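You operate a simulated robot arm through the tools that you are given. There is no shell and no other tool.

Carry out the task below with a simulated robot arm. There is one attempt and no reset: what you move stays moved.

TASK
Put things in order on the console. At the end: the clear glass with a blue ring stands where the small juice bottle (marked "QUINCE") stood; the small juice bottle from the console stands where the black polish tin stood; the black polish tin stands where the blue ice pack stood; the blue ice pack is on the white black-rimmed saucer; whatever was shut is shut again. Leave all else as you found it, and nothing knocked over.
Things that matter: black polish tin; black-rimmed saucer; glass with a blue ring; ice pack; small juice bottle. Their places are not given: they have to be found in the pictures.

It is judged by the outcome, as a careful person would: the job done as asked, and still so three seconds after it is handed in. It fails if anything else is knocked over, pushed out of place, dropped, spilled or broken.

THE ROBOT
A 7-joint arm with a two-finger gripper, fixed in place. Base frame: the origin is on the floor under the middle of its stand, x ahead of it, y to its left, z up; the work surface is at about z = 0.75. Readings come in m, rad, newtons and seconds.
With the tool pointing down near the work surface it reaches from about 0.32 to 0.72 m from the base axis. Its first joint turns from -1.152 to 1.152 rad. Payload 2.45 kg.
The TCP is the grasp point between the finger pads, 0.026 m short of the fingertips. In the tool frame z runs along the fingers and y along their closing line. The gripper opens to 0.096 m; its body begins 0.069 m behind the TCP.
Orientation is told as [roll, pitch, yaw] about the base's x, y, z axes, in that order, counted from this pose: with the fingers straight down and closing along the base's y, the tool's x points along the base's -x, its y along +y and its z along -z.

THE INTERFACE
- The arm moves only by the tool drive_tool. Its argument "plan" is text: rows parted by semicolons, each of 7 numbers parted by spaces: the shift along the tool's x, y, z in m, then the turn, a rotation vector about the tool's x, y, z in rad, then the closure, from 0 (fully open) to 1 (shut). In form: dx dy dz wx wy wz hand; .... A call has 1 to 20 rows; each row is the pose to reach, as a shift and turn from the pose commanded when the call began, along the tool's axes at that moment. Each row takes 0.2 s and may step no farther than 0.05 m and 0.15 rad from the row before; otherwise, or with a gripper value out of range, the whole call is refused. A pose out of reach is approached as far as the arm can. The call stops where the force on the tool passes 40 N (or 10 N more than at its start, if that is more) or the arm is blocked; 0.2 s more then pass. Each finger travels about 0.05 m/s and halts on what it meets, pressing with about 22 N; the grip force reading is that of the motor and also rises with nothing between the fingers. The clock runs only during rows and for 0.2 s after the last one: add rows that repeat a pose to give the fingers time. The reply holds the time, the measured pose of the TCP, the force on the tool along the base axes, the opening and the grip force, in the units named above and with some noise, with the torque about the TCP (base axes, N m) and any sound that the robot's microphone picked up.
- Cameras (640 x 400 px; columns grow to the right, rows downward): "scene" is fixed at [0.1728, -0.418, 1.3987]; the picture's right is [0.52, -0.86, 0.00], its down [-0.72, -0.43, -0.54] and it looks along [0.47, 0.28, -0.84] (base axes); focal length 328 px, centre (320, 200). "wrist" rides on the gripper at [0.082, 0.003, -0.098] in the tool frame; the picture's right is [-0.04, 1.00, 0.00], its down [-0.73, -0.03, -0.68] and it looks along [-0.68, -0.03, 0.73] (tool axes); focal length 256 px, centre (320, 200).
- capture(camera): a new picture of that camera. No time passes.
- probe_pixels(camera, pixels): there is no depth. For up to 12 entries [column, row, z] of the newest picture of that camera ("zoom" is the newest enlarged one), the place [x, y] in the base frame at which the ray of that pixel passes the height z, good to about 0.002 m, but the place of the scene camera against the robot may be out by one fixed shift of up to 0.012 m in any direction. No time passes.
- zoom(camera, box): a new picture of the part [left, top, right, bottom] of that camera's present view, enlarged. No time passes.
- close_job(): hands the job in; it is judged then, once.

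Open the gripper and draw the arm clear of the work before you hand the job in, unless the task says otherwise.

The tools are called as a command line: name --argument value ..., lists and objects as JSON in quotes. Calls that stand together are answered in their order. drive_tool: Moves the arm, as the interface text tells. Its arguments: {"type":"object","properties":{"plan":{"type":"string"}},"required":["plan"]} The other tools are called the same way: capture (camera) takes a picture; probe_pixels (camera, pixels) gives the place at which the rays of pixels pass given heights; zoom (camera, box) takes an enlarged picture of a part of a camera's view; close_job () hands the job in.

At the start:

```text
time_s: 0.0
position: [0.448, 0.0575, 0.9942]
tool_rot: [-0.001, 0.002, 0.0]
ft_force: [0.9, -0.6, 0.2]
ft_torque: [0.04, -0.02, 0.03]
width: 0.0961
grasp_force: 0.0
```

scene: 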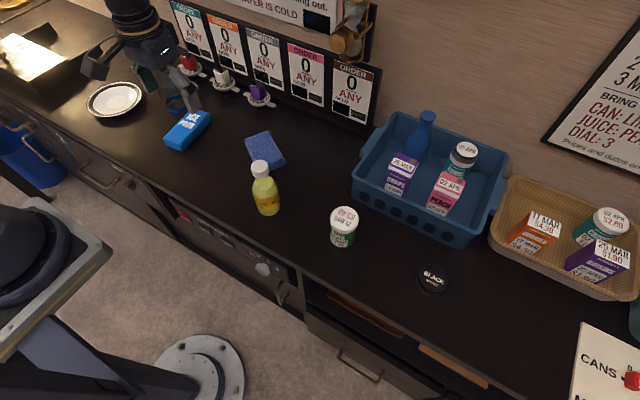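
wrist: 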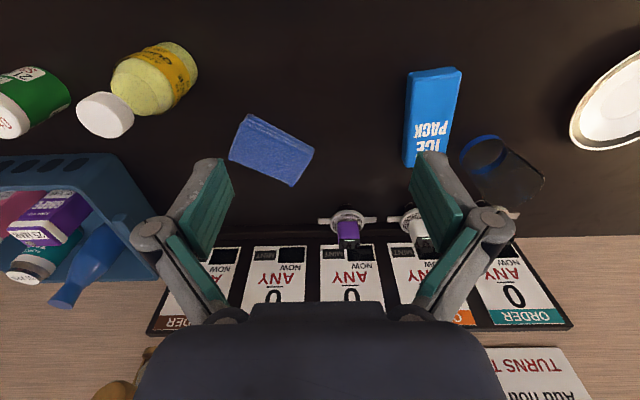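

I start by looking closely at the scene: the ice pack near (187,130), saucer (115,98), glass near (175,100), yellow bottle (265,190), black tin (433,280). I take enlarged pictures to find details.

zoom --camera "scene" --box '[60, 40, 300, 190]'

zoom --camera "scene" --box '[220, 140, 460, 290]'

zoom --camera "scene" --box '[340, 220, 640, 400]'

zoom --camera "wrist" --box '[380, 40, 640, 240]'

```text
2.67 times, centred on (180, 115) of scene
```

zoom: 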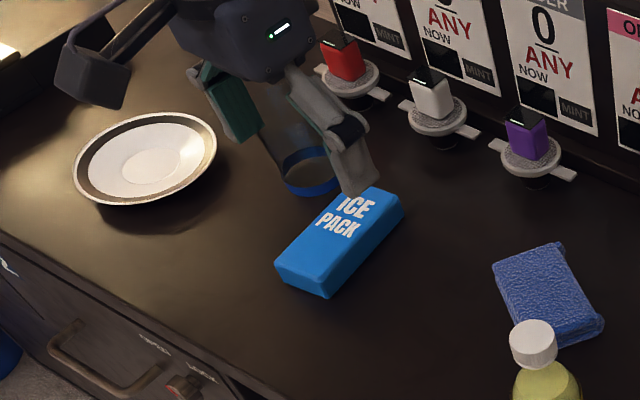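

```text
2.67 times, centred on (340, 215) of scene
```

zoom: 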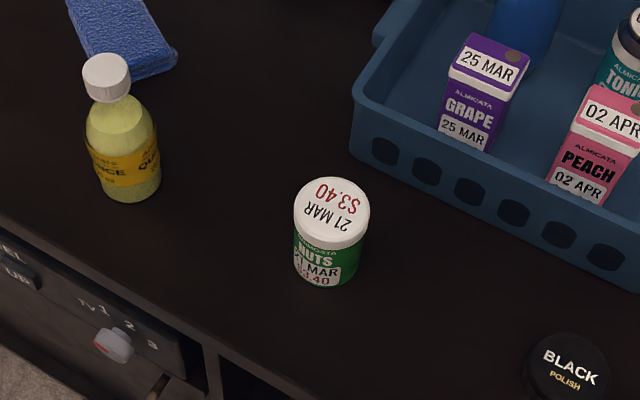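

```text
2.13 times, centred on (490, 310) of scene
```

zoom: 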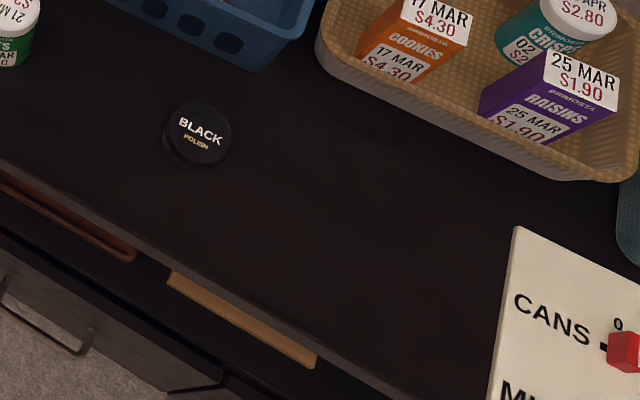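

```text
2.00 times, centred on (510, 140) of wrist
```

zoom: 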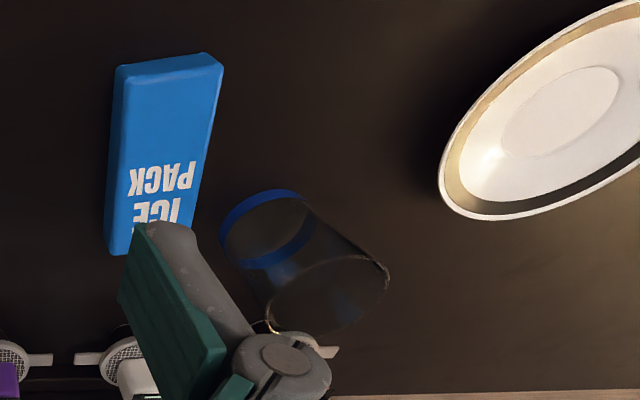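

The scene is clear now: ice pack, tin, bottle and glass (ring at its foot) all stand free on the console. I get rough places by probing both cameras at surface height and slightly above.

probe_pixels --camera "scene" --pixels '[[164, 147, 0.75], [182, 152, 0.75], [211, 121, 0.75], [201, 111, 0.75], [117, 100, 0.75], [176, 106, 0.75], [266, 208, 0.75], [432, 284, 0.75], [433, 278, 0.77], [343, 238, 0.75], [267, 150, 0.75], [260, 168, 0.89]]'

probe_pixels --camera "wrist" --pixels '[[427, 72, 0.78], [463, 67, 0.78], [404, 166, 0.75], [432, 170, 0.75], [405, 80, 0.75], [483, 154, 0.75], [489, 150, 0.75], [605, 100, 0.76], [240, 120, 0.75], [312, 150, 0.77], [180, 75, 0.75], [55, 95, 0.75]]'

```text
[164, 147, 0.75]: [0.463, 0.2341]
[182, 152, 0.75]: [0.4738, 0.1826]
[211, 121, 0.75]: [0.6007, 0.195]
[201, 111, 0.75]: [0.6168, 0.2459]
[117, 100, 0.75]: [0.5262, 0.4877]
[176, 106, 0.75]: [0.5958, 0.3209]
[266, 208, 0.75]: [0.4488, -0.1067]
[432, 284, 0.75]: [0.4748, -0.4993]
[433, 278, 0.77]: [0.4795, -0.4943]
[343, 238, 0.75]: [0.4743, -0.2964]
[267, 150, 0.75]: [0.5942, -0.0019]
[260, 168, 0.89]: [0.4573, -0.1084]
```

```text
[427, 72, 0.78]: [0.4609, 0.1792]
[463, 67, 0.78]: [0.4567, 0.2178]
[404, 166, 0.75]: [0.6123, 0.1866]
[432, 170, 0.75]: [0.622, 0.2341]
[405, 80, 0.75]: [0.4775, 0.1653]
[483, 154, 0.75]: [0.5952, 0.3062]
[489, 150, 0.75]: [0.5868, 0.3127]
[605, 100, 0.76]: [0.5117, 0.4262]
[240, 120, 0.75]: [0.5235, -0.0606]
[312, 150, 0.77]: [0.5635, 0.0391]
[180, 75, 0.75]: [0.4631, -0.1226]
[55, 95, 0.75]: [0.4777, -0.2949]
```

Ice pack lies about (0.54, 0.21), glass about (0.595, 0.315), saucer about (0.52, 0.48), bottle (0.455,-0.11), tin (0.477,-0.50). I move the arm high to the left and back to see the left group with the wrist camera.

drive_tool --plan "0.015 0.04 0 0 0 0 0; 0.03 0.08 0 0 0 0 0; 0.045 0.12 0 0 0 0 0; 0.06 0.16 0 0 0 0 0; 0.075 0.20 0 0 0 0 0; 0.085 0.235 0 0 0 0 0; 0.085 0.235 0 0 0 0 0"

capture --camera "wrist"

capture --camera "scene"

```text
time_s: 1.6
position: [0.3643, 0.2909, 0.9935]
tool_rot: [0.0, 0.0, 0.0]
ft_force: [-0.2, 0.2, -0.4]
ft_torque: [0.0, -0.04, 0.02]
width: 0.096
grasp_force: 0.0
```

```text
taken
```

wrist: 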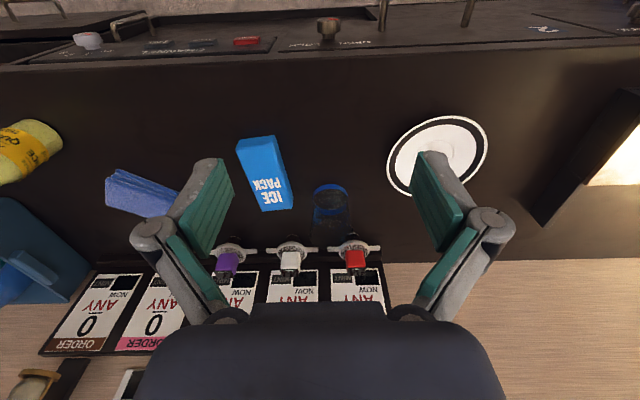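

```text
taken
```

scene: 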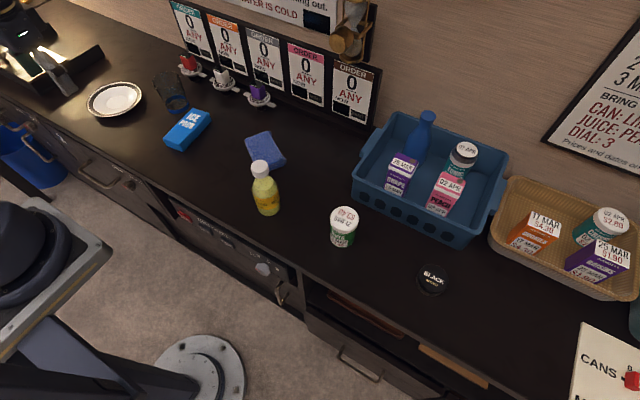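

The left group is now free of the arm in the scene view. I enlarge both views to measure the ice pack, glass and saucer.

zoom --camera "wrist" --box '[210, 100, 370, 260]'

zoom --camera "wrist" --box '[370, 90, 530, 220]'

zoom --camera "scene" --box '[80, 50, 240, 160]'

```text
2.50 times, centred on (290, 180) of wrist
```

zoom: 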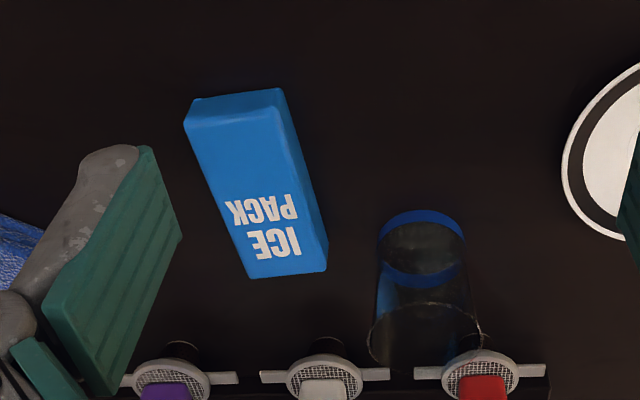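

```text
3.08 times, centred on (450, 155) of wrist
```

zoom: 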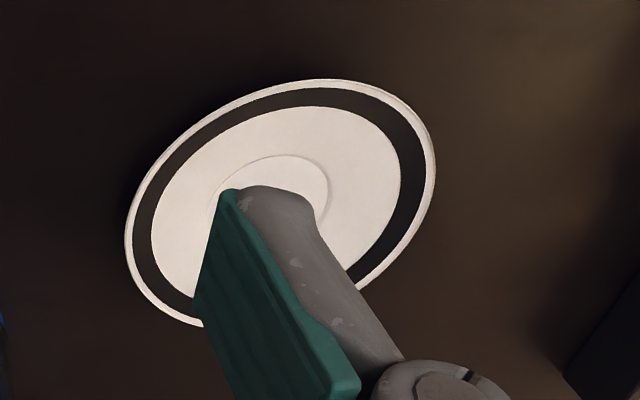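

```text
3.64 times, centred on (160, 105) of scene
```

zoom: 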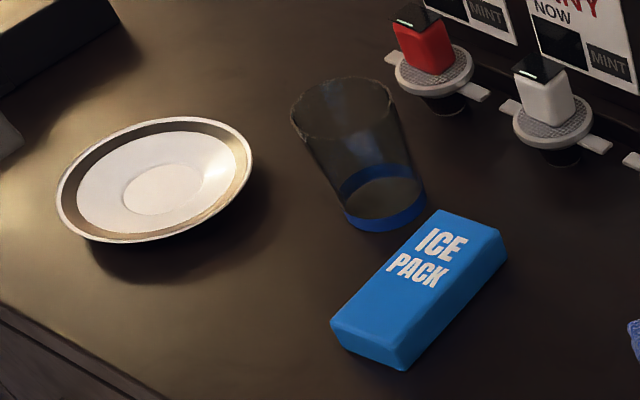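

I zoom tighter on the ice pack to separate its top face from its sides.

zoom --camera "wrist" --box '[225, 125, 305, 220]'

zoom --camera "scene" --box '[150, 95, 220, 160]'

```text
4.21 times, centred on (265, 172) of wrist
```

zoom: 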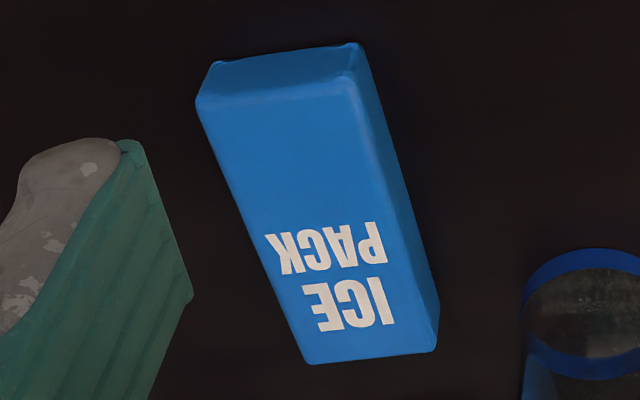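

```text
6.15 times, centred on (185, 128) of scene
```

zoom: 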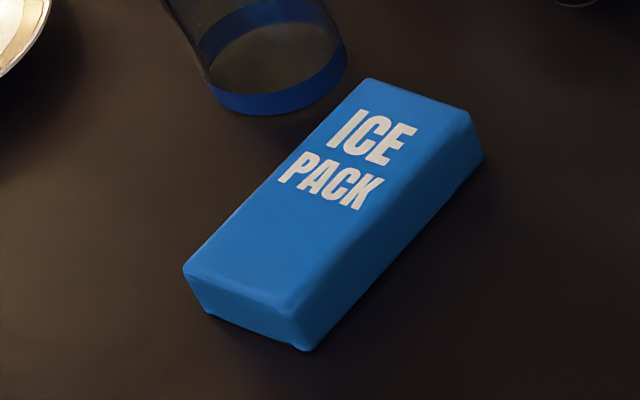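

Now I probe the corners of the pack in both views to fix its size, place and angle, and compare cameras.

probe_pixels --camera "zoom" --pixels '[[208, 313, 0.75], [305, 350, 0.75], [483, 155, 0.75], [185, 268, 0.78], [290, 313, 0.78], [468, 115, 0.78], [368, 80, 0.78], [185, 268, 0.775], [468, 115, 0.775], [278, 115, 0.75], [345, 60, 0.75], [200, 80, 0.75]]'

probe_pixels --camera "wrist" --pixels '[[239.6, 139.7, 0.75], [273.8, 135.2, 0.75], [293, 197.4, 0.75], [236.5, 149.5, 0.78], [272.1, 144, 0.78], [262.1, 211, 0.78], [291.8, 208.1, 0.78], [236.5, 149.5, 0.775], [272.1, 144, 0.775], [262.1, 211, 0.775], [291.8, 208.1, 0.775]]'

```text
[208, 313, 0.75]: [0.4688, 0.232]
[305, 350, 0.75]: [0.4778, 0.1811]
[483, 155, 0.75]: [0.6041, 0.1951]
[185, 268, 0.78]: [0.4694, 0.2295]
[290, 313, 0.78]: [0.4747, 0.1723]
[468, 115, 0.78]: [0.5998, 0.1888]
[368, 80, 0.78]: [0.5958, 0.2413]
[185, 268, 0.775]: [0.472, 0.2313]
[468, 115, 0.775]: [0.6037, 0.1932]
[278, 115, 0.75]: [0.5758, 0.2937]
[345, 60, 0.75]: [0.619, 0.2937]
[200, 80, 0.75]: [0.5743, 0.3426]
```

```text
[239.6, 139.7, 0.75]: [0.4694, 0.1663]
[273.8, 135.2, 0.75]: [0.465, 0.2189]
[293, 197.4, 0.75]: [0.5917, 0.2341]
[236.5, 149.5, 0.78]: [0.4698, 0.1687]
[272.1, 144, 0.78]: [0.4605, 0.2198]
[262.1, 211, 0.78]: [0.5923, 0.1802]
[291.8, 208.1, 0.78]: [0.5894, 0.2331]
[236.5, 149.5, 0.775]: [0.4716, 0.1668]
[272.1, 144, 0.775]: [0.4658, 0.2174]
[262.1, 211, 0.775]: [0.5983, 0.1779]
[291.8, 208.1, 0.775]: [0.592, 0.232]
```

Wrist view gives the pack's centre as about (0.530, 0.200), 0.128 x 0.053 m, turned about 0.12 rad; the scene camera appears shifted by about (+0.006, +0.013). I move further left so the saucer sits between the fingers in the wrist view.

drive_tool --plan "0 0.045 0 0 0 0 0; 0 0.09 0 0 0 0 0; 0 0.135 0 0 0 0 0; 0 0.18 0 0 0 0 0; 0 0.18 0 0 0 0 0"

capture --camera "wrist"

zoom --camera "wrist" --box '[240, 90, 400, 190]'

```text
time_s: 2.8
position: [0.3598, 0.4706, 0.9938]
tool_rot: [-0.001, 0.0, -0.001]
ft_force: [0.8, 0.4, 0.0]
ft_torque: [0.02, -0.02, 0.02]
width: 0.0958
grasp_force: 0.1
```

```text
taken
```

wrist: 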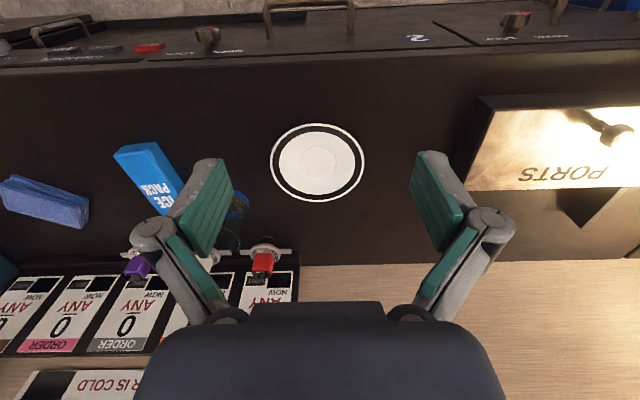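

```text
4.00 times, centred on (320, 140) of wrist
```

zoom: 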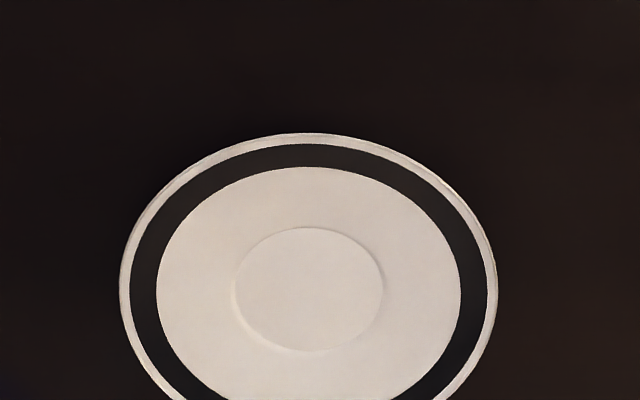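

The saucer is fully visible (rim from column 270 to 364, rows 123 to 202). I probe its rim and its inner well.

probe_pixels --camera "zoom" --pixels '[[120, 280, 0.77], [497, 275, 0.77], [305, 133, 0.77], [120, 280, 0.76], [497, 275, 0.76], [305, 133, 0.76], [235, 290, 0.755], [383, 287, 0.755], [310, 228, 0.755], [308, 350, 0.755]]'

zoom --camera "wrist" --box '[250, 110, 390, 220]'

```text
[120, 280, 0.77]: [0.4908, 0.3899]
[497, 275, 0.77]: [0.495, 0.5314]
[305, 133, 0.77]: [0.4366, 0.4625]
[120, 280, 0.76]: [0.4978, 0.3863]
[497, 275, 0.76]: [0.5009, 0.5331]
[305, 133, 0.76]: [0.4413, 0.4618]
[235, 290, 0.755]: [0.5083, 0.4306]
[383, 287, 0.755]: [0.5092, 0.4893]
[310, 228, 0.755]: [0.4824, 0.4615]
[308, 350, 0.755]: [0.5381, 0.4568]
```

```text
3.64 times, centred on (320, 165) of wrist
```

zoom: 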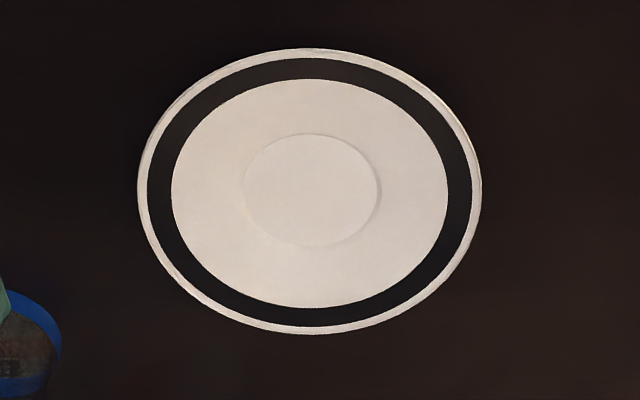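

I probe the far edge of the rim as well, to fix the saucer's centre and rim height.

probe_pixels --camera "zoom" --pixels '[[308, 48, 0.775], [308, 333, 0.775], [138, 190, 0.775], [481, 190, 0.775], [308, 48, 0.77], [308, 333, 0.77], [138, 190, 0.77], [481, 190, 0.77], [246, 190, 0.76], [379, 190, 0.76], [312, 133, 0.76], [312, 247, 0.76]]'

```text
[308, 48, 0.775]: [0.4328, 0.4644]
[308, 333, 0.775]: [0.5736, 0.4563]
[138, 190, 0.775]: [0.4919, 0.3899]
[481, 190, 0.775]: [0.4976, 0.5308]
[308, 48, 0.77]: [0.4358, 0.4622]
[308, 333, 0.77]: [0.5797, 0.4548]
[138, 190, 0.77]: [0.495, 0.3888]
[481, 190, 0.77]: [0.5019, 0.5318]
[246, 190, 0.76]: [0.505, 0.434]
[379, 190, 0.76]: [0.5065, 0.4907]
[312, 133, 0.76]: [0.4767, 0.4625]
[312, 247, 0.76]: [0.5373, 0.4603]
```

The saucer's centre is about (0.507, 0.461), rim about z 0.77, diameter 0.143. Now I probe the glass's top in the scene view for its height and true place.

capture --camera "scene"

zoom --camera "scene" --box '[140, 60, 220, 120]'

zoom --camera "wrist" --box '[100, 120, 340, 290]'

```text
taken
```

scene: 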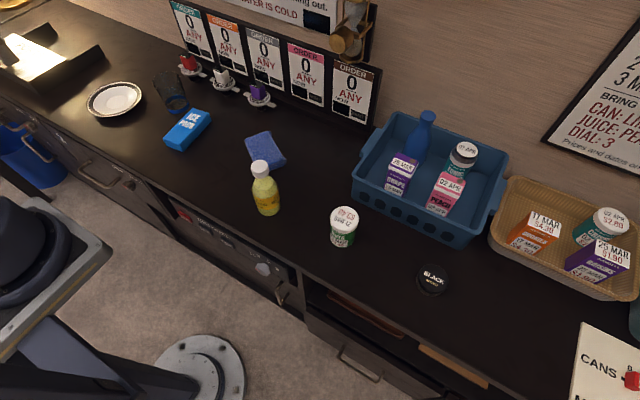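

```text
6.67 times, centred on (180, 90) of scene
```

zoom: 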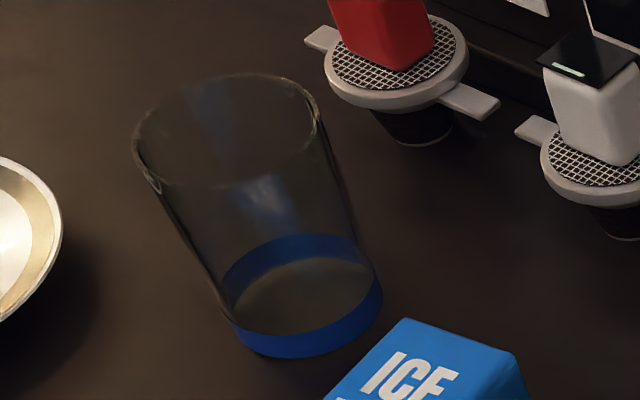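

```text
2.35 times, centred on (220, 205) of wrist
```

zoom: 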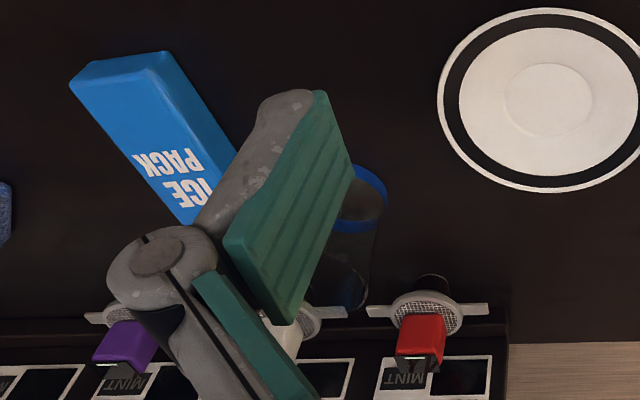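

I probe base and top centres of the glass at several heights through the scene camera.

probe_pixels --camera "scene" --pixels '[[178.2, 105.5, 0.75], [166.05, 79.5, 0.84], [166.05, 79.5, 0.86], [166.05, 79.5, 0.88], [151.95, 81.75, 0.86], [179.7, 75.75, 0.86], [151.95, 81.75, 0.85], [179.7, 75.75, 0.85]]'

zoom --camera "scene" --box '[235, 150, 305, 225]'

zoom --camera "scene" --box '[400, 250, 470, 310]'

```text
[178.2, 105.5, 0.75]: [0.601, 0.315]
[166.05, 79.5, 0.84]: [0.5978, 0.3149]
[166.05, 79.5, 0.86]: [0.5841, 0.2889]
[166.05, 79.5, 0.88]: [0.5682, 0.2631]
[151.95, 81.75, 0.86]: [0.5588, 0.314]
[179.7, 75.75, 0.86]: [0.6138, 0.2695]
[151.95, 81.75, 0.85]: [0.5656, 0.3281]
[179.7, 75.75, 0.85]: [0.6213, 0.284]
```

```text
5.33 times, centred on (270, 188) of scene
```

zoom: 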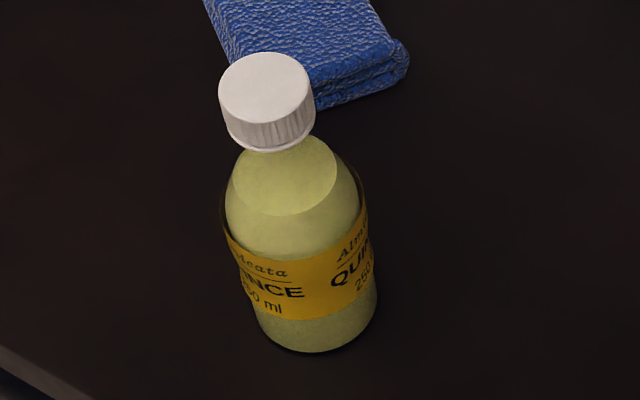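

```text
6.67 times, centred on (435, 280) of scene
```

zoom: 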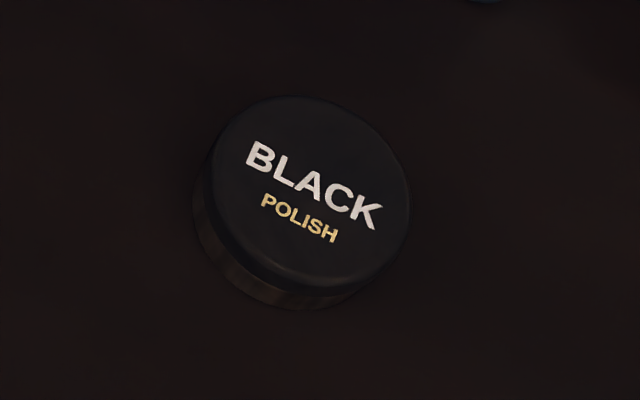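

The glass is about 0.09 m tall (top about z 0.84), so the gripper body stays clear above it at pack height. I move above the ice pack at z about 0.90, turned 0.12 rad to match it and partly closed, then check with a picture.

drive_tool --plan "-0.0198 -0.034 0.0113 0 0 -0.015 0.1; -0.0396 -0.068 0.0226 0 0 -0.03 0.15; -0.0594 -0.102 0.0339 0 0 -0.045 0.15; -0.0792 -0.136 0.0452 0 0 -0.06 0.15; -0.099 -0.17 0.0565 0 0 -0.075 0.15; -0.1188 -0.204 0.0678 0 0 -0.09 0.15; -0.1386 -0.238 0.0791 0 0 -0.105 0.15; -0.1584 -0.272 0.0904 0 0 -0.12 0.15; -0.1584 -0.272 0.0904 0 0 -0.12 0.15; -0.1584 -0.272 0.0904 0 0 -0.12 0.15"

capture --camera "wrist"

capture --camera "scene"

```text
time_s: 5.0
position: [0.5187, 0.1999, 0.9057]
tool_rot: [0.0, -0.001, 0.12]
ft_force: [0.0, 0.6, 0.2]
ft_torque: [-0.03, 0.03, 0.03]
width: 0.0817
grasp_force: 0.1
```

```text
taken
```

wrist: 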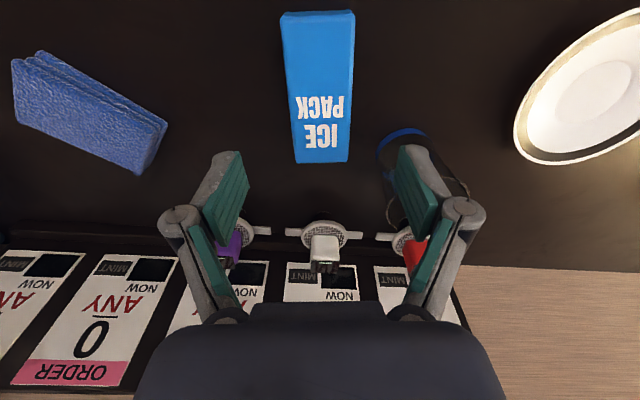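

```text
taken
```

scene: 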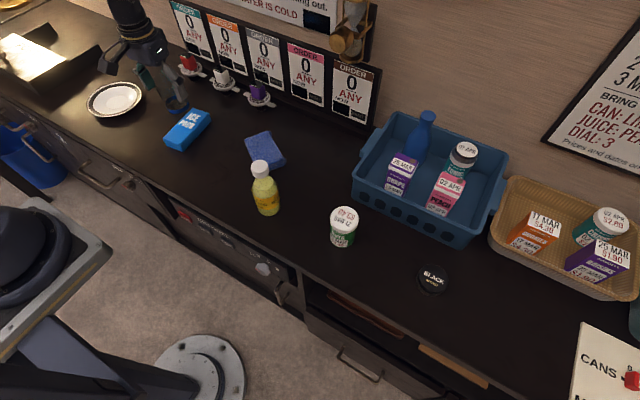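

The pack lies centred between the fingers (columns 281–354, mid 318–322). I probe its corners from here for a final check before descending.

zoom --camera "wrist" --box '[220, 0, 420, 180]'

probe_pixels --camera "wrist" --pixels '[[295, 163, 0.777], [349, 162, 0.777], [285, 13, 0.75], [354, 11, 0.75], [281, 24, 0.777], [350, 22, 0.777], [404, 133, 0.75]]'

```text
2.22 times, centred on (320, 90) of wrist
```

zoom: 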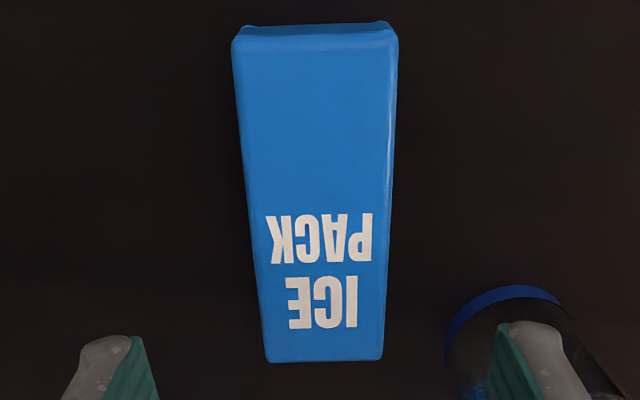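

```text
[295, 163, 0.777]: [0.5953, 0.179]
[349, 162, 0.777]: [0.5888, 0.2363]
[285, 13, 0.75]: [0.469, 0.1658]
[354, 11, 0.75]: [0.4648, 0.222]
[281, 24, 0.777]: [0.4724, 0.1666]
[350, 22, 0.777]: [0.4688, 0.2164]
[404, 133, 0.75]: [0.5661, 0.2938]
```

Pack centre reads (0.530, 0.2005), yaw about 0.115 – well aligned. I descend straight down to TCP z about 0.780 and close on the pack.

drive_tool --plan "0 0 0.04 0 0 0 0.15; 0 0 0.08 0 0 0 0.15; 0 0 0.11 0 0 0 0.15; 0 0 0.1236 0 0 0 0.15; 0 0 0.1236 0 0 0 0.15; 0 0 0.1236 0 0 0 0.4; 0 0 0.1236 0 0 0 0.6; 0 0 0.1236 0 0 0 0.8; 0 0 0.1236 0 0 0 0.8; 0 0 0.1236 0 0 0 0.8"

capture --camera "wrist"

capture --camera "scene"

```text
time_s: 7.2
position: [0.5197, 0.2007, 0.7821]
tool_rot: [0.0, 0.0, 0.12]
ft_force: [0.2, -1.0, -0.5]
ft_torque: [-0.05, -0.04, -0.01]
width: 0.0576
grasp_force: 22.4
```

```text
taken
```

wrist: 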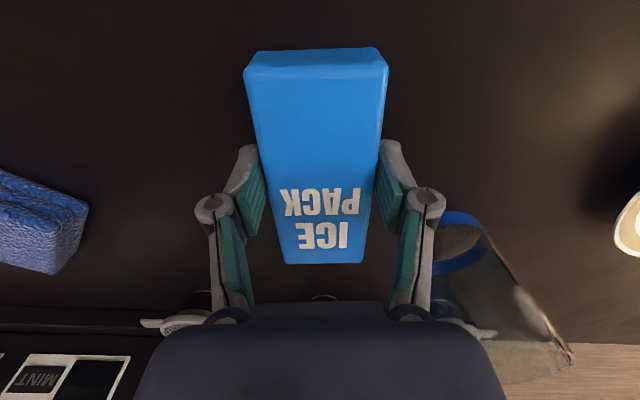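

```text
taken
```

scene: 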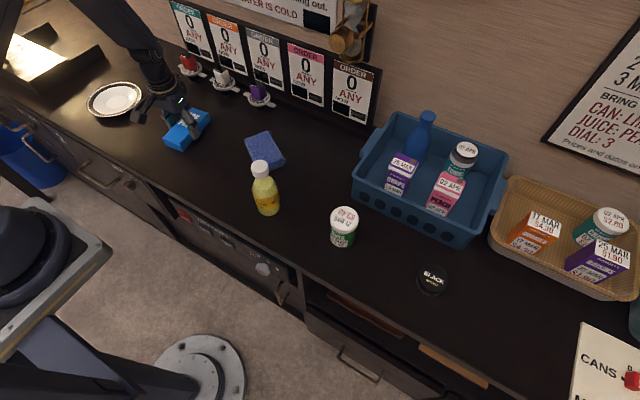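

The grip holds at width 0.0576 with 22 N. I lift straight up 0.15 m and check.

drive_tool --plan "0 0 -0.01 0 0 0 0.8; 0 0 -0.03 0 0 0 0.8; 0 0 -0.07 0 0 0 0.8; 0 0 -0.11 0 0 0 0.8; 0 0 -0.15 0 0 0 0.8; 0 0 -0.15 0 0 0 0.8"

capture --camera "wrist"

```text
time_s: 8.6
position: [0.518, 0.201, 0.9326]
tool_rot: [0.001, 0.001, 0.12]
ft_force: [0.4, 0.3, -2.6]
ft_torque: [-0.01, 0.04, 0.02]
width: 0.0577
grasp_force: 21.8
```

```text
taken
```

wrist: 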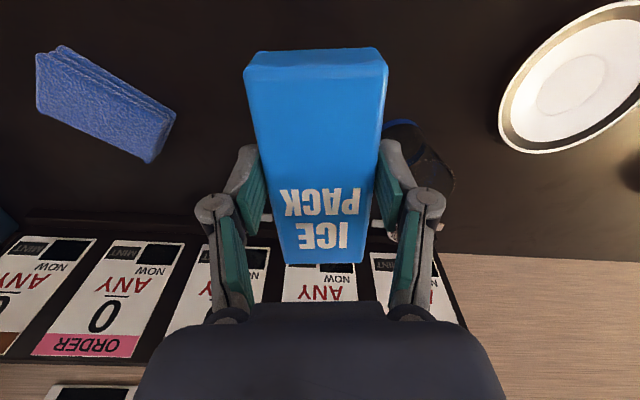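

The pack came up without slipping (about 2.6 N). I probe its corners in the hand to know exactly where its middle is relative to the TCP.

zoom --camera "wrist" --box '[220, 30, 420, 280]'

probe_pixels --camera "wrist" --pixels '[[285, 263, 0.928], [363, 262, 0.928], [245, 72, 0.928], [387, 66, 0.928], [252, 54, 0.901], [377, 48, 0.901]]'

```text
1.60 times, centred on (320, 155) of wrist
```

zoom: 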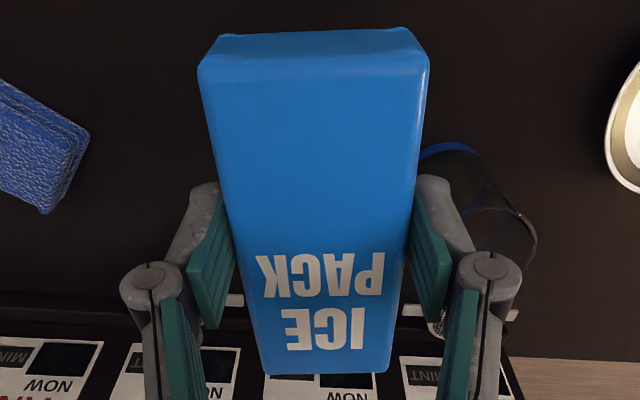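

```text
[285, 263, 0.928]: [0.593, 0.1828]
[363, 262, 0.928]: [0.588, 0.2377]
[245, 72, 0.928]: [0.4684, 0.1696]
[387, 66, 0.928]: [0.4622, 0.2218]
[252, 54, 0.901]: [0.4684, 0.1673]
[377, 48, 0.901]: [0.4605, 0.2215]
```

Pack middle is (0.0099, 0.002) ahead of the TCP. I carry it at this height over the saucer, TCP to about (0.497, 0.459).

drive_tool --plan "-0.0013 0.037 0 0 0 0 0.8; -0.0026 0.074 0 0 0 0 0.8; -0.004 0.111 0 0 0 0 0.8; -0.0053 0.148 0 0 0 0 0.8; -0.0066 0.185 0 0 0 0 0.8; -0.008 0.222 0 0 0 0 0.8; -0.0093 0.2592 0 0 0 0 0.8; -0.0093 0.2592 0 0 0 0 0.8"

capture --camera "wrist"

capture --camera "scene"

```text
time_s: 10.4
position: [0.4984, 0.4563, 0.9314]
tool_rot: [-0.001, -0.001, 0.118]
ft_force: [0.2, -0.1, -1.9]
ft_torque: [-0.02, 0.01, 0.04]
width: 0.0576
grasp_force: 22.1
```

```text
taken
```

wrist: 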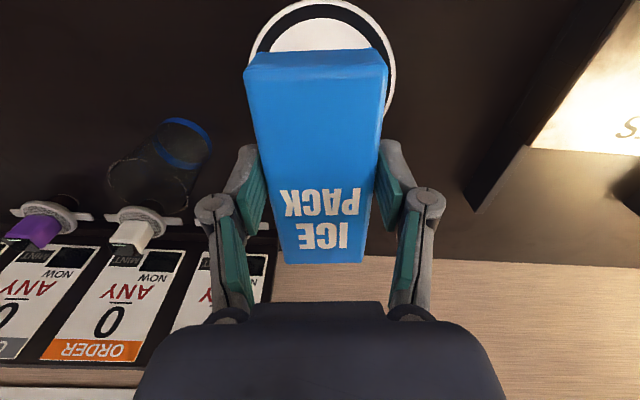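

```text
taken
```

scene: 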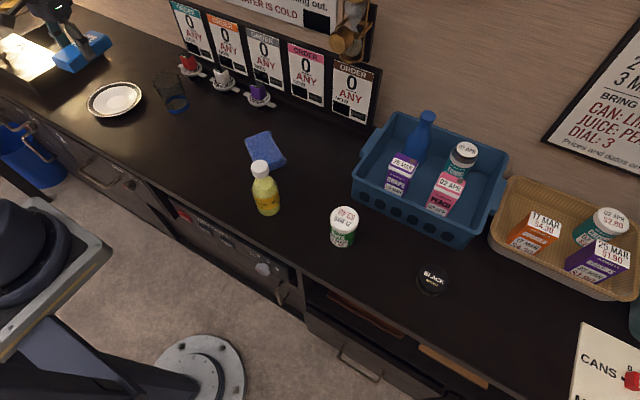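

The pack is above the saucer (rim seen from column 249 to 396 behind it). I probe the visible rim edges to verify alignment.

probe_pixels --camera "wrist" --pixels '[[249, 55, 0.77], [396, 80, 0.77], [324, 0, 0.77], [392, 112, 0.77], [260, 22, 0.77], [370, 20, 0.77]]'

zoom --camera "wrist" --box '[220, 0, 420, 125]'

```text
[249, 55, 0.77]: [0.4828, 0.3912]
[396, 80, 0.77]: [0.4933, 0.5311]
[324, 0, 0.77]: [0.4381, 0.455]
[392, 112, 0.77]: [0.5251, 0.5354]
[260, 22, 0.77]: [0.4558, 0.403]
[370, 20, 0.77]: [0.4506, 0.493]
```

```text
3.20 times, centred on (320, 62) of wrist
```

zoom: 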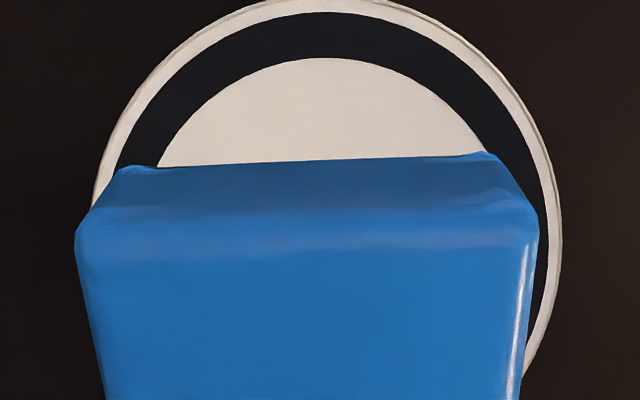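

Alignment is good (pack middle about (0.5075, 0.460), saucer centre (0.507, 0.461)). I descend to just above the rim first.

drive_tool --plan "0 0 0.04 0 0 0 0.8; 0 0 0.08 0 0 0 0.8; 0 0 0.11 0 0 0 0.8; 0 0 0.122 0 0 0 0.8; 0 0 0.125 0 0 0 0.8; 0 0 0.125 0 0 0 0.8"

capture --camera "wrist"

zoom --camera "scene" --box '[40, 40, 200, 140]'

```text
time_s: 11.8
position: [0.5, 0.4569, 0.8071]
tool_rot: [0.0, 0.0, 0.12]
ft_force: [0.3, -0.8, -1.8]
ft_torque: [0.0, 0.01, 0.03]
width: 0.0576
grasp_force: 21.9
```

```text
taken
```

wrist: 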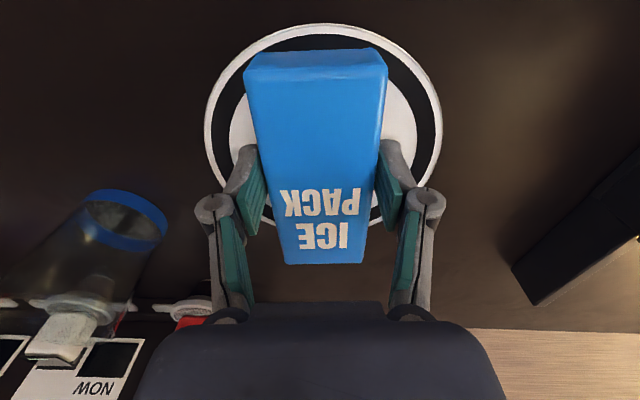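

```text
4.00 times, centred on (120, 90) of scene
```

zoom: 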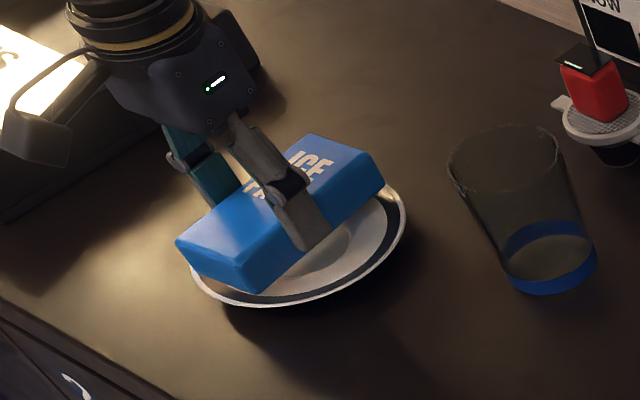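

I check the centring once more by probing rim points and the pack's near lower corners.

probe_pixels --camera "wrist" --pixels '[[204, 120, 0.77], [443, 122, 0.77], [325, 23, 0.77], [435, 90, 0.77], [225, 70, 0.77], [252, 54, 0.7755], [377, 48, 0.7755], [285, 263, 0.8025], [363, 262, 0.8025], [245, 72, 0.8025], [387, 66, 0.8025]]'

```text
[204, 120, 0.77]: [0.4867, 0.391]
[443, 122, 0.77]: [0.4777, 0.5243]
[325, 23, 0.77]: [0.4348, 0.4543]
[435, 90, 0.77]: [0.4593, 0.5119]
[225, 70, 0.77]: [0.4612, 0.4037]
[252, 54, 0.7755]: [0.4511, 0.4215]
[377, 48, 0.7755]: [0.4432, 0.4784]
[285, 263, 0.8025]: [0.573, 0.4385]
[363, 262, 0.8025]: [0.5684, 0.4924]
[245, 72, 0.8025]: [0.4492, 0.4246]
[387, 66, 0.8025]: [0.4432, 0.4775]
```

Pack and saucer are concentric within 2 mm. I lower in small steps and watch the vertical force.

drive_tool --plan "0 0 0.001 0 0 0 0.8; 0 0 0.002 0 0 0 0.8; 0 0 0.003 0 0 0 0.8; 0 0 0.004 0 0 0 0.8; 0 0 0.004 0 0 0 0.8"

```text
time_s: 13.0
position: [0.4981, 0.4573, 0.8018]
tool_rot: [0.001, 0.001, 0.122]
ft_force: [0.3, 0.4, -2.6]
ft_torque: [-0.04, 0.01, -0.01]
width: 0.0577
grasp_force: 22.2
```

Still only the pack's own weight (-2.6 N); no contact yet. I go on down by 1 mm steps.

drive_tool --plan "0 0 0.001 0 0 0 0.8; 0 0 0.002 0 0 0 0.8; 0 0 0.002 0 0 0 0.8"

```text
time_s: 13.8
position: [0.4976, 0.4583, 0.8005]
tool_rot: [-0.001, -0.001, 0.12]
ft_force: [-0.5, 0.1, -2.0]
ft_torque: [0.01, 0.01, 0.01]
width: 0.0578
grasp_force: 22.3
```

No contact yet at z 0.8005. I continue by 1 mm steps and look at the scene.

drive_tool --plan "0 0 0.001 0 0 0 0.8; 0 0 0.002 0 0 0 0.8; 0 0 0.002 0 0 0 0.8"

zoom --camera "scene" --box '[70, 60, 150, 120]'

```text
time_s: 14.6
position: [0.4968, 0.4586, 0.8004]
tool_rot: [0.002, -0.002, 0.122]
ft_force: [-2.3, -3.8, 16.2]
ft_torque: [-0.18, 0.12, -0.01]
width: 0.0578
grasp_force: 21.9
```

```text
6.67 times, centred on (110, 90) of scene
```

zoom: 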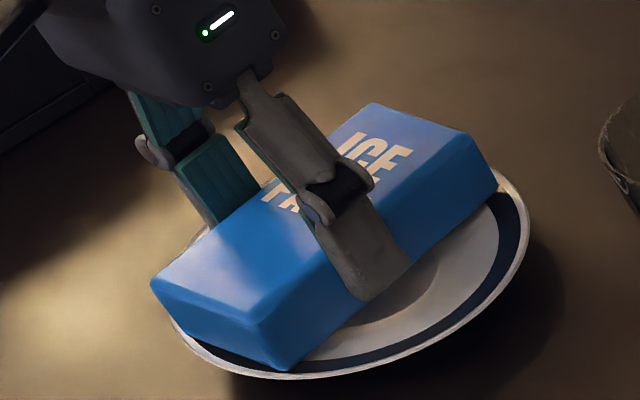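

Contact is made (16 N upward). I ease up 1 mm to take off the pressure, open to about 0.078 m, then rise.

drive_tool --plan "0 0 -0.001 0 0 0 0.8; 0 0 -0.001 0 0 0 0.6; 0 0 -0.001 0 0 0 0.4; 0 0 -0.001 0 0 0 0.2; 0 0 -0.001 0 0 0 0.2; 0 0 -0.001 0 0 0 0.2"

capture --camera "wrist"

zoom --camera "scene" --box '[70, 60, 150, 120]'

```text
time_s: 16.0
position: [0.4985, 0.4578, 0.7979]
tool_rot: [0.001, 0.0, 0.12]
ft_force: [0.0, 0.4, 0.1]
ft_torque: [-0.04, -0.01, 0.02]
width: 0.077
grasp_force: 0.1
```

```text
taken
```

wrist: 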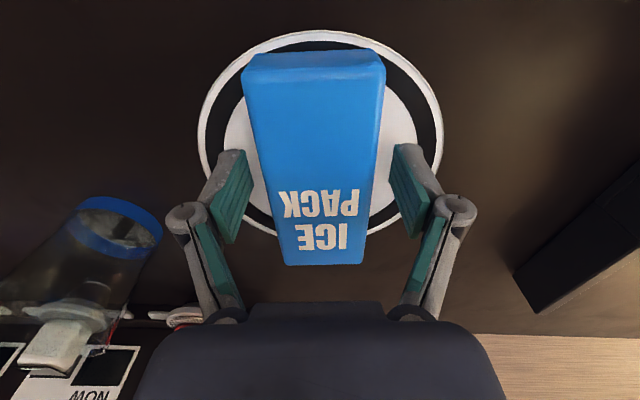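

```text
6.67 times, centred on (110, 90) of scene
```

zoom: 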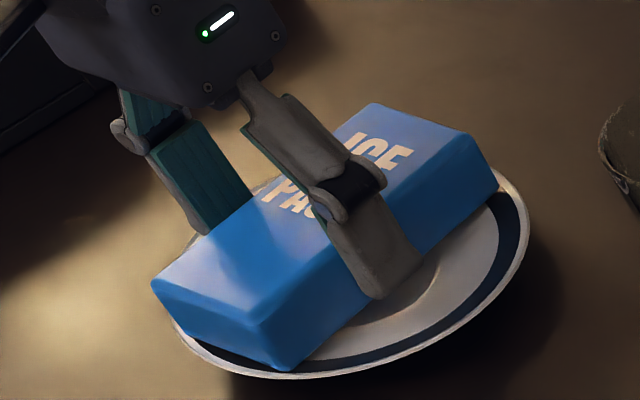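

The pack rests flat on the saucer and the hand is free of it. I rise straight up 0.2 m and then travel high to the right toward the polish tin, turning the yaw back to zero.

drive_tool --plan "0 0 -0.02 0 0 0 0.2; 0 0 -0.06 0 0 0 0.2; 0 0 -0.105 0 0 0 0.1; 0 0 -0.15 0 0 0 0; 0 0 -0.195 0 0 0 0; 0.0144 -0.0426 -0.2 0 0 0.008 0; 0.0288 -0.0852 -0.2 0 0 0.016 0; 0.0432 -0.1278 -0.2 0 0 0.024 0; 0.0576 -0.1704 -0.2 0 0 0.032 0; 0.072 -0.213 -0.2 0 0 0.04 0; 0.0864 -0.2556 -0.2 0 0 0.048 0; 0.1008 -0.2982 -0.2 0 0 0.056 0; 0.1152 -0.3408 -0.2 0 0 0.064 0; 0.1296 -0.3834 -0.2 0 0 0.072 0; 0.144 -0.426 -0.2 0 0 0.08 0; 0.1584 -0.4686 -0.2 0 0 0.088 0; 0.1728 -0.5112 -0.2 0 0 0.096 0; 0.1872 -0.5538 -0.2 0 0 0.104 0; 0.2016 -0.5964 -0.2 0 0 0.112 0; 0.216 -0.639 -0.2 0 0 0.12 0"

capture --camera "scene"

capture --camera "wrist"

```text
time_s: 20.2
position: [0.3574, -0.202, 0.9994]
tool_rot: [-0.001, -0.001, 0.001]
ft_force: [0.0, -1.1, 0.4]
ft_torque: [0.03, -0.01, 0.03]
width: 0.0961
grasp_force: 0.0
```

```text
taken
```

scene: 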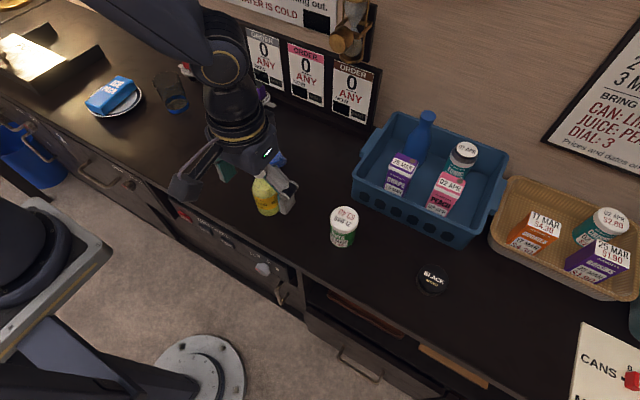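

```text
taken
```

wrist: 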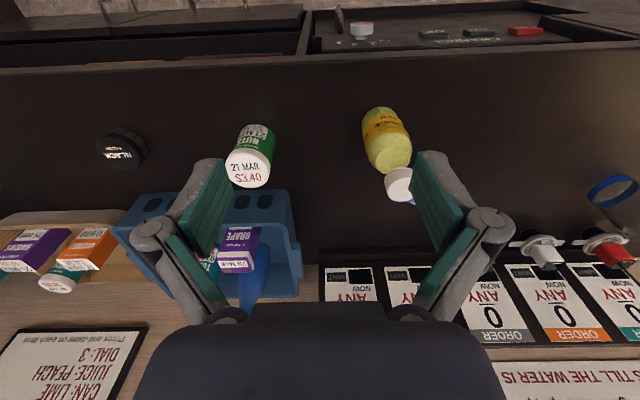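

The pack sits on the saucer. From here the wrist sees the tin (122,150), nuts jar, bottle (387,140) and glass (612,190). I enlarge to measure the bottle and tin.

zoom --camera "wrist" --box '[340, 90, 440, 215]'

zoom --camera "wrist" --box '[70, 110, 180, 190]'

```text
3.20 times, centred on (390, 152) of wrist
```

zoom: 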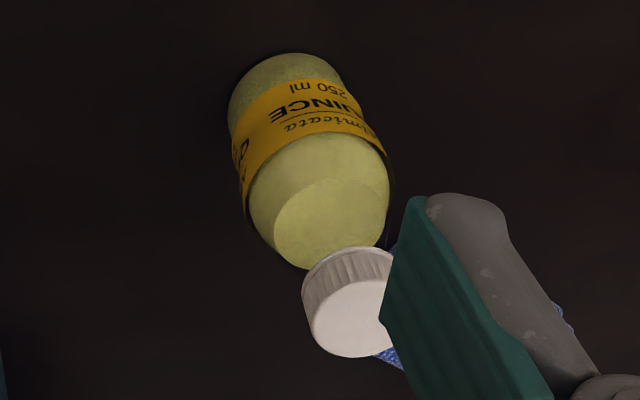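

```text
5.00 times, centred on (125, 150) of wrist
```

zoom: 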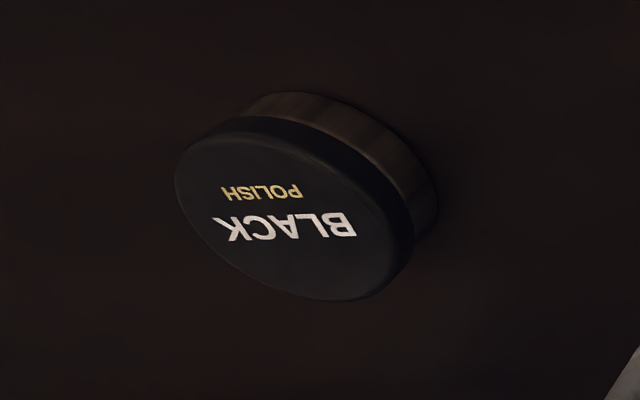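

I move on to the right to bring the tin between the fingers in the view.

drive_tool --plan "0 -0.045 0 0 0 0 0; 0 -0.09 0 0 0 0 0; 0 -0.135 0 0 0 0 0; 0 -0.18 0 0 0 0 0; 0 -0.225 0 0 0 0 0; 0 -0.27 0 0 0 0 0; 0 -0.27 0 0 0 0 0"

capture --camera "wrist"

zoom --camera "wrist" --box '[260, 100, 360, 180]'

```text
time_s: 21.8
position: [0.3597, -0.4699, 0.9995]
tool_rot: [0.002, -0.001, -0.001]
ft_force: [-0.2, -0.4, 0.0]
ft_torque: [0.0, -0.02, -0.01]
width: 0.0961
grasp_force: 0.1
```

```text
taken
```

wrist: 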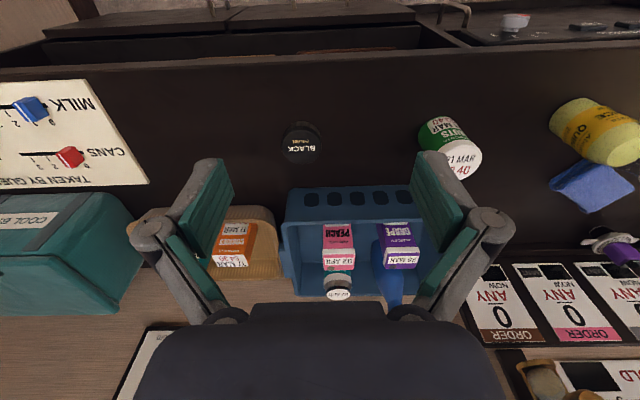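

```text
5.00 times, centred on (310, 140) of wrist
```

zoom: 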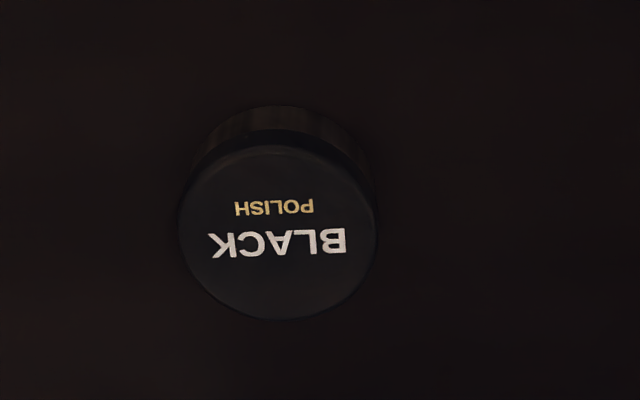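

I probe the tin's top ellipse (zoom px 179–376, 148–320) and its base arc.

probe_pixels --camera "zoom" --pixels '[[179, 232, 0.775], [376, 232, 0.775], [280, 147, 0.775], [278, 320, 0.775], [179, 232, 0.77], [376, 232, 0.77], [280, 147, 0.77], [278, 320, 0.77], [275, 106, 0.75], [192, 160, 0.75], [372, 190, 0.75]]'

capture --camera "scene"

```text
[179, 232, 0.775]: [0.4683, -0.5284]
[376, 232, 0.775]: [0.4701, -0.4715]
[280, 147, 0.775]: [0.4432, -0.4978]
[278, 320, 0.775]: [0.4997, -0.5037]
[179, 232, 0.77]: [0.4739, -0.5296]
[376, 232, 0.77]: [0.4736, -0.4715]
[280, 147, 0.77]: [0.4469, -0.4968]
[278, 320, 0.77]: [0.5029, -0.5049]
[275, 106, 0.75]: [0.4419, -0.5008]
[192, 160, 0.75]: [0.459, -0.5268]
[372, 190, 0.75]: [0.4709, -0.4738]
```

```text
taken
```

scene: 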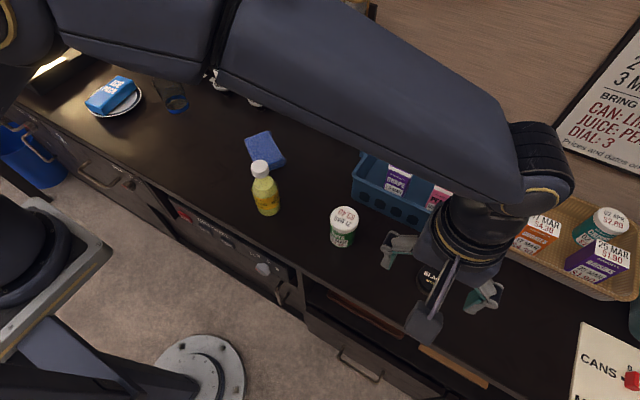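

The tin's middle reads about (0.470, -0.5005), top about z 0.774, diameter 0.057. I compare with the scene camera, and move above it with the gripper lowered to 0.90 for a closer check.

probe_pixels --camera "scene" --pixels '[[433.8, 278.8, 0.774], [432, 282.3, 0.75], [267.5, 211, 0.75], [96, 120, 0.75]]'

drive_tool --plan "-0.03 -0.008 0.02 0 0 0 0; -0.06 -0.016 0.045 0 0 0 0; -0.085 -0.024 0.07 0 0 0 0; -0.11 -0.031 0.1 0 0 0 0; -0.11 -0.031 0.1 0 0 0 0"

capture --camera "wrist"

```text
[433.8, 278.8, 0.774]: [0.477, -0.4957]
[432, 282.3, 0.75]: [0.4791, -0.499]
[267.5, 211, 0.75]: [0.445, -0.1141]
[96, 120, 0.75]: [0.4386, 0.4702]
```

```text
time_s: 23.0
position: [0.4674, -0.5014, 0.902]
tool_rot: [0.001, 0.0, -0.001]
ft_force: [0.3, -0.6, 0.4]
ft_torque: [-0.04, 0.05, 0.0]
width: 0.0961
grasp_force: 0.0
```

```text
taken
```

wrist: 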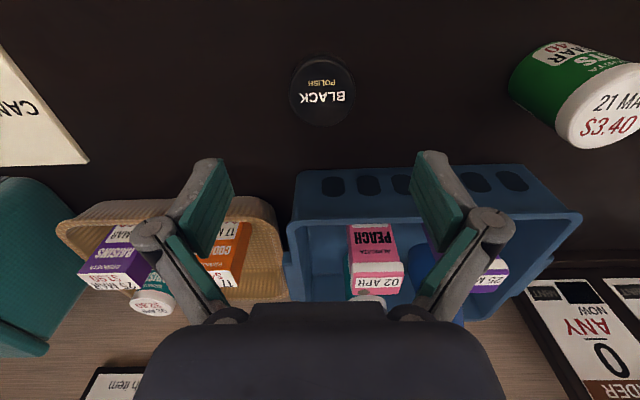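

The tin sits between the fingers (322, 90). I zoom in and probe again from close range.

zoom --camera "wrist" --box '[270, 40, 370, 140]'

```text
4.00 times, centred on (320, 90) of wrist
```

zoom: 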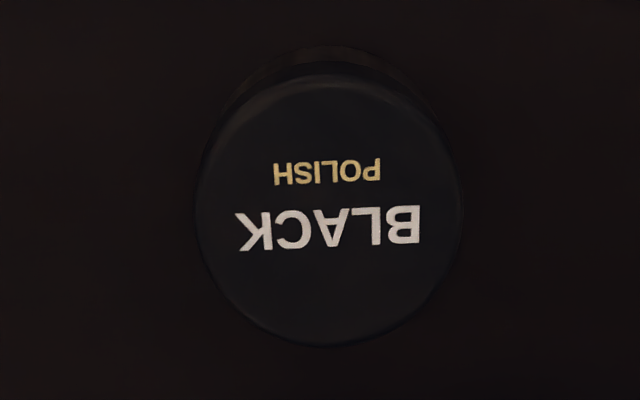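

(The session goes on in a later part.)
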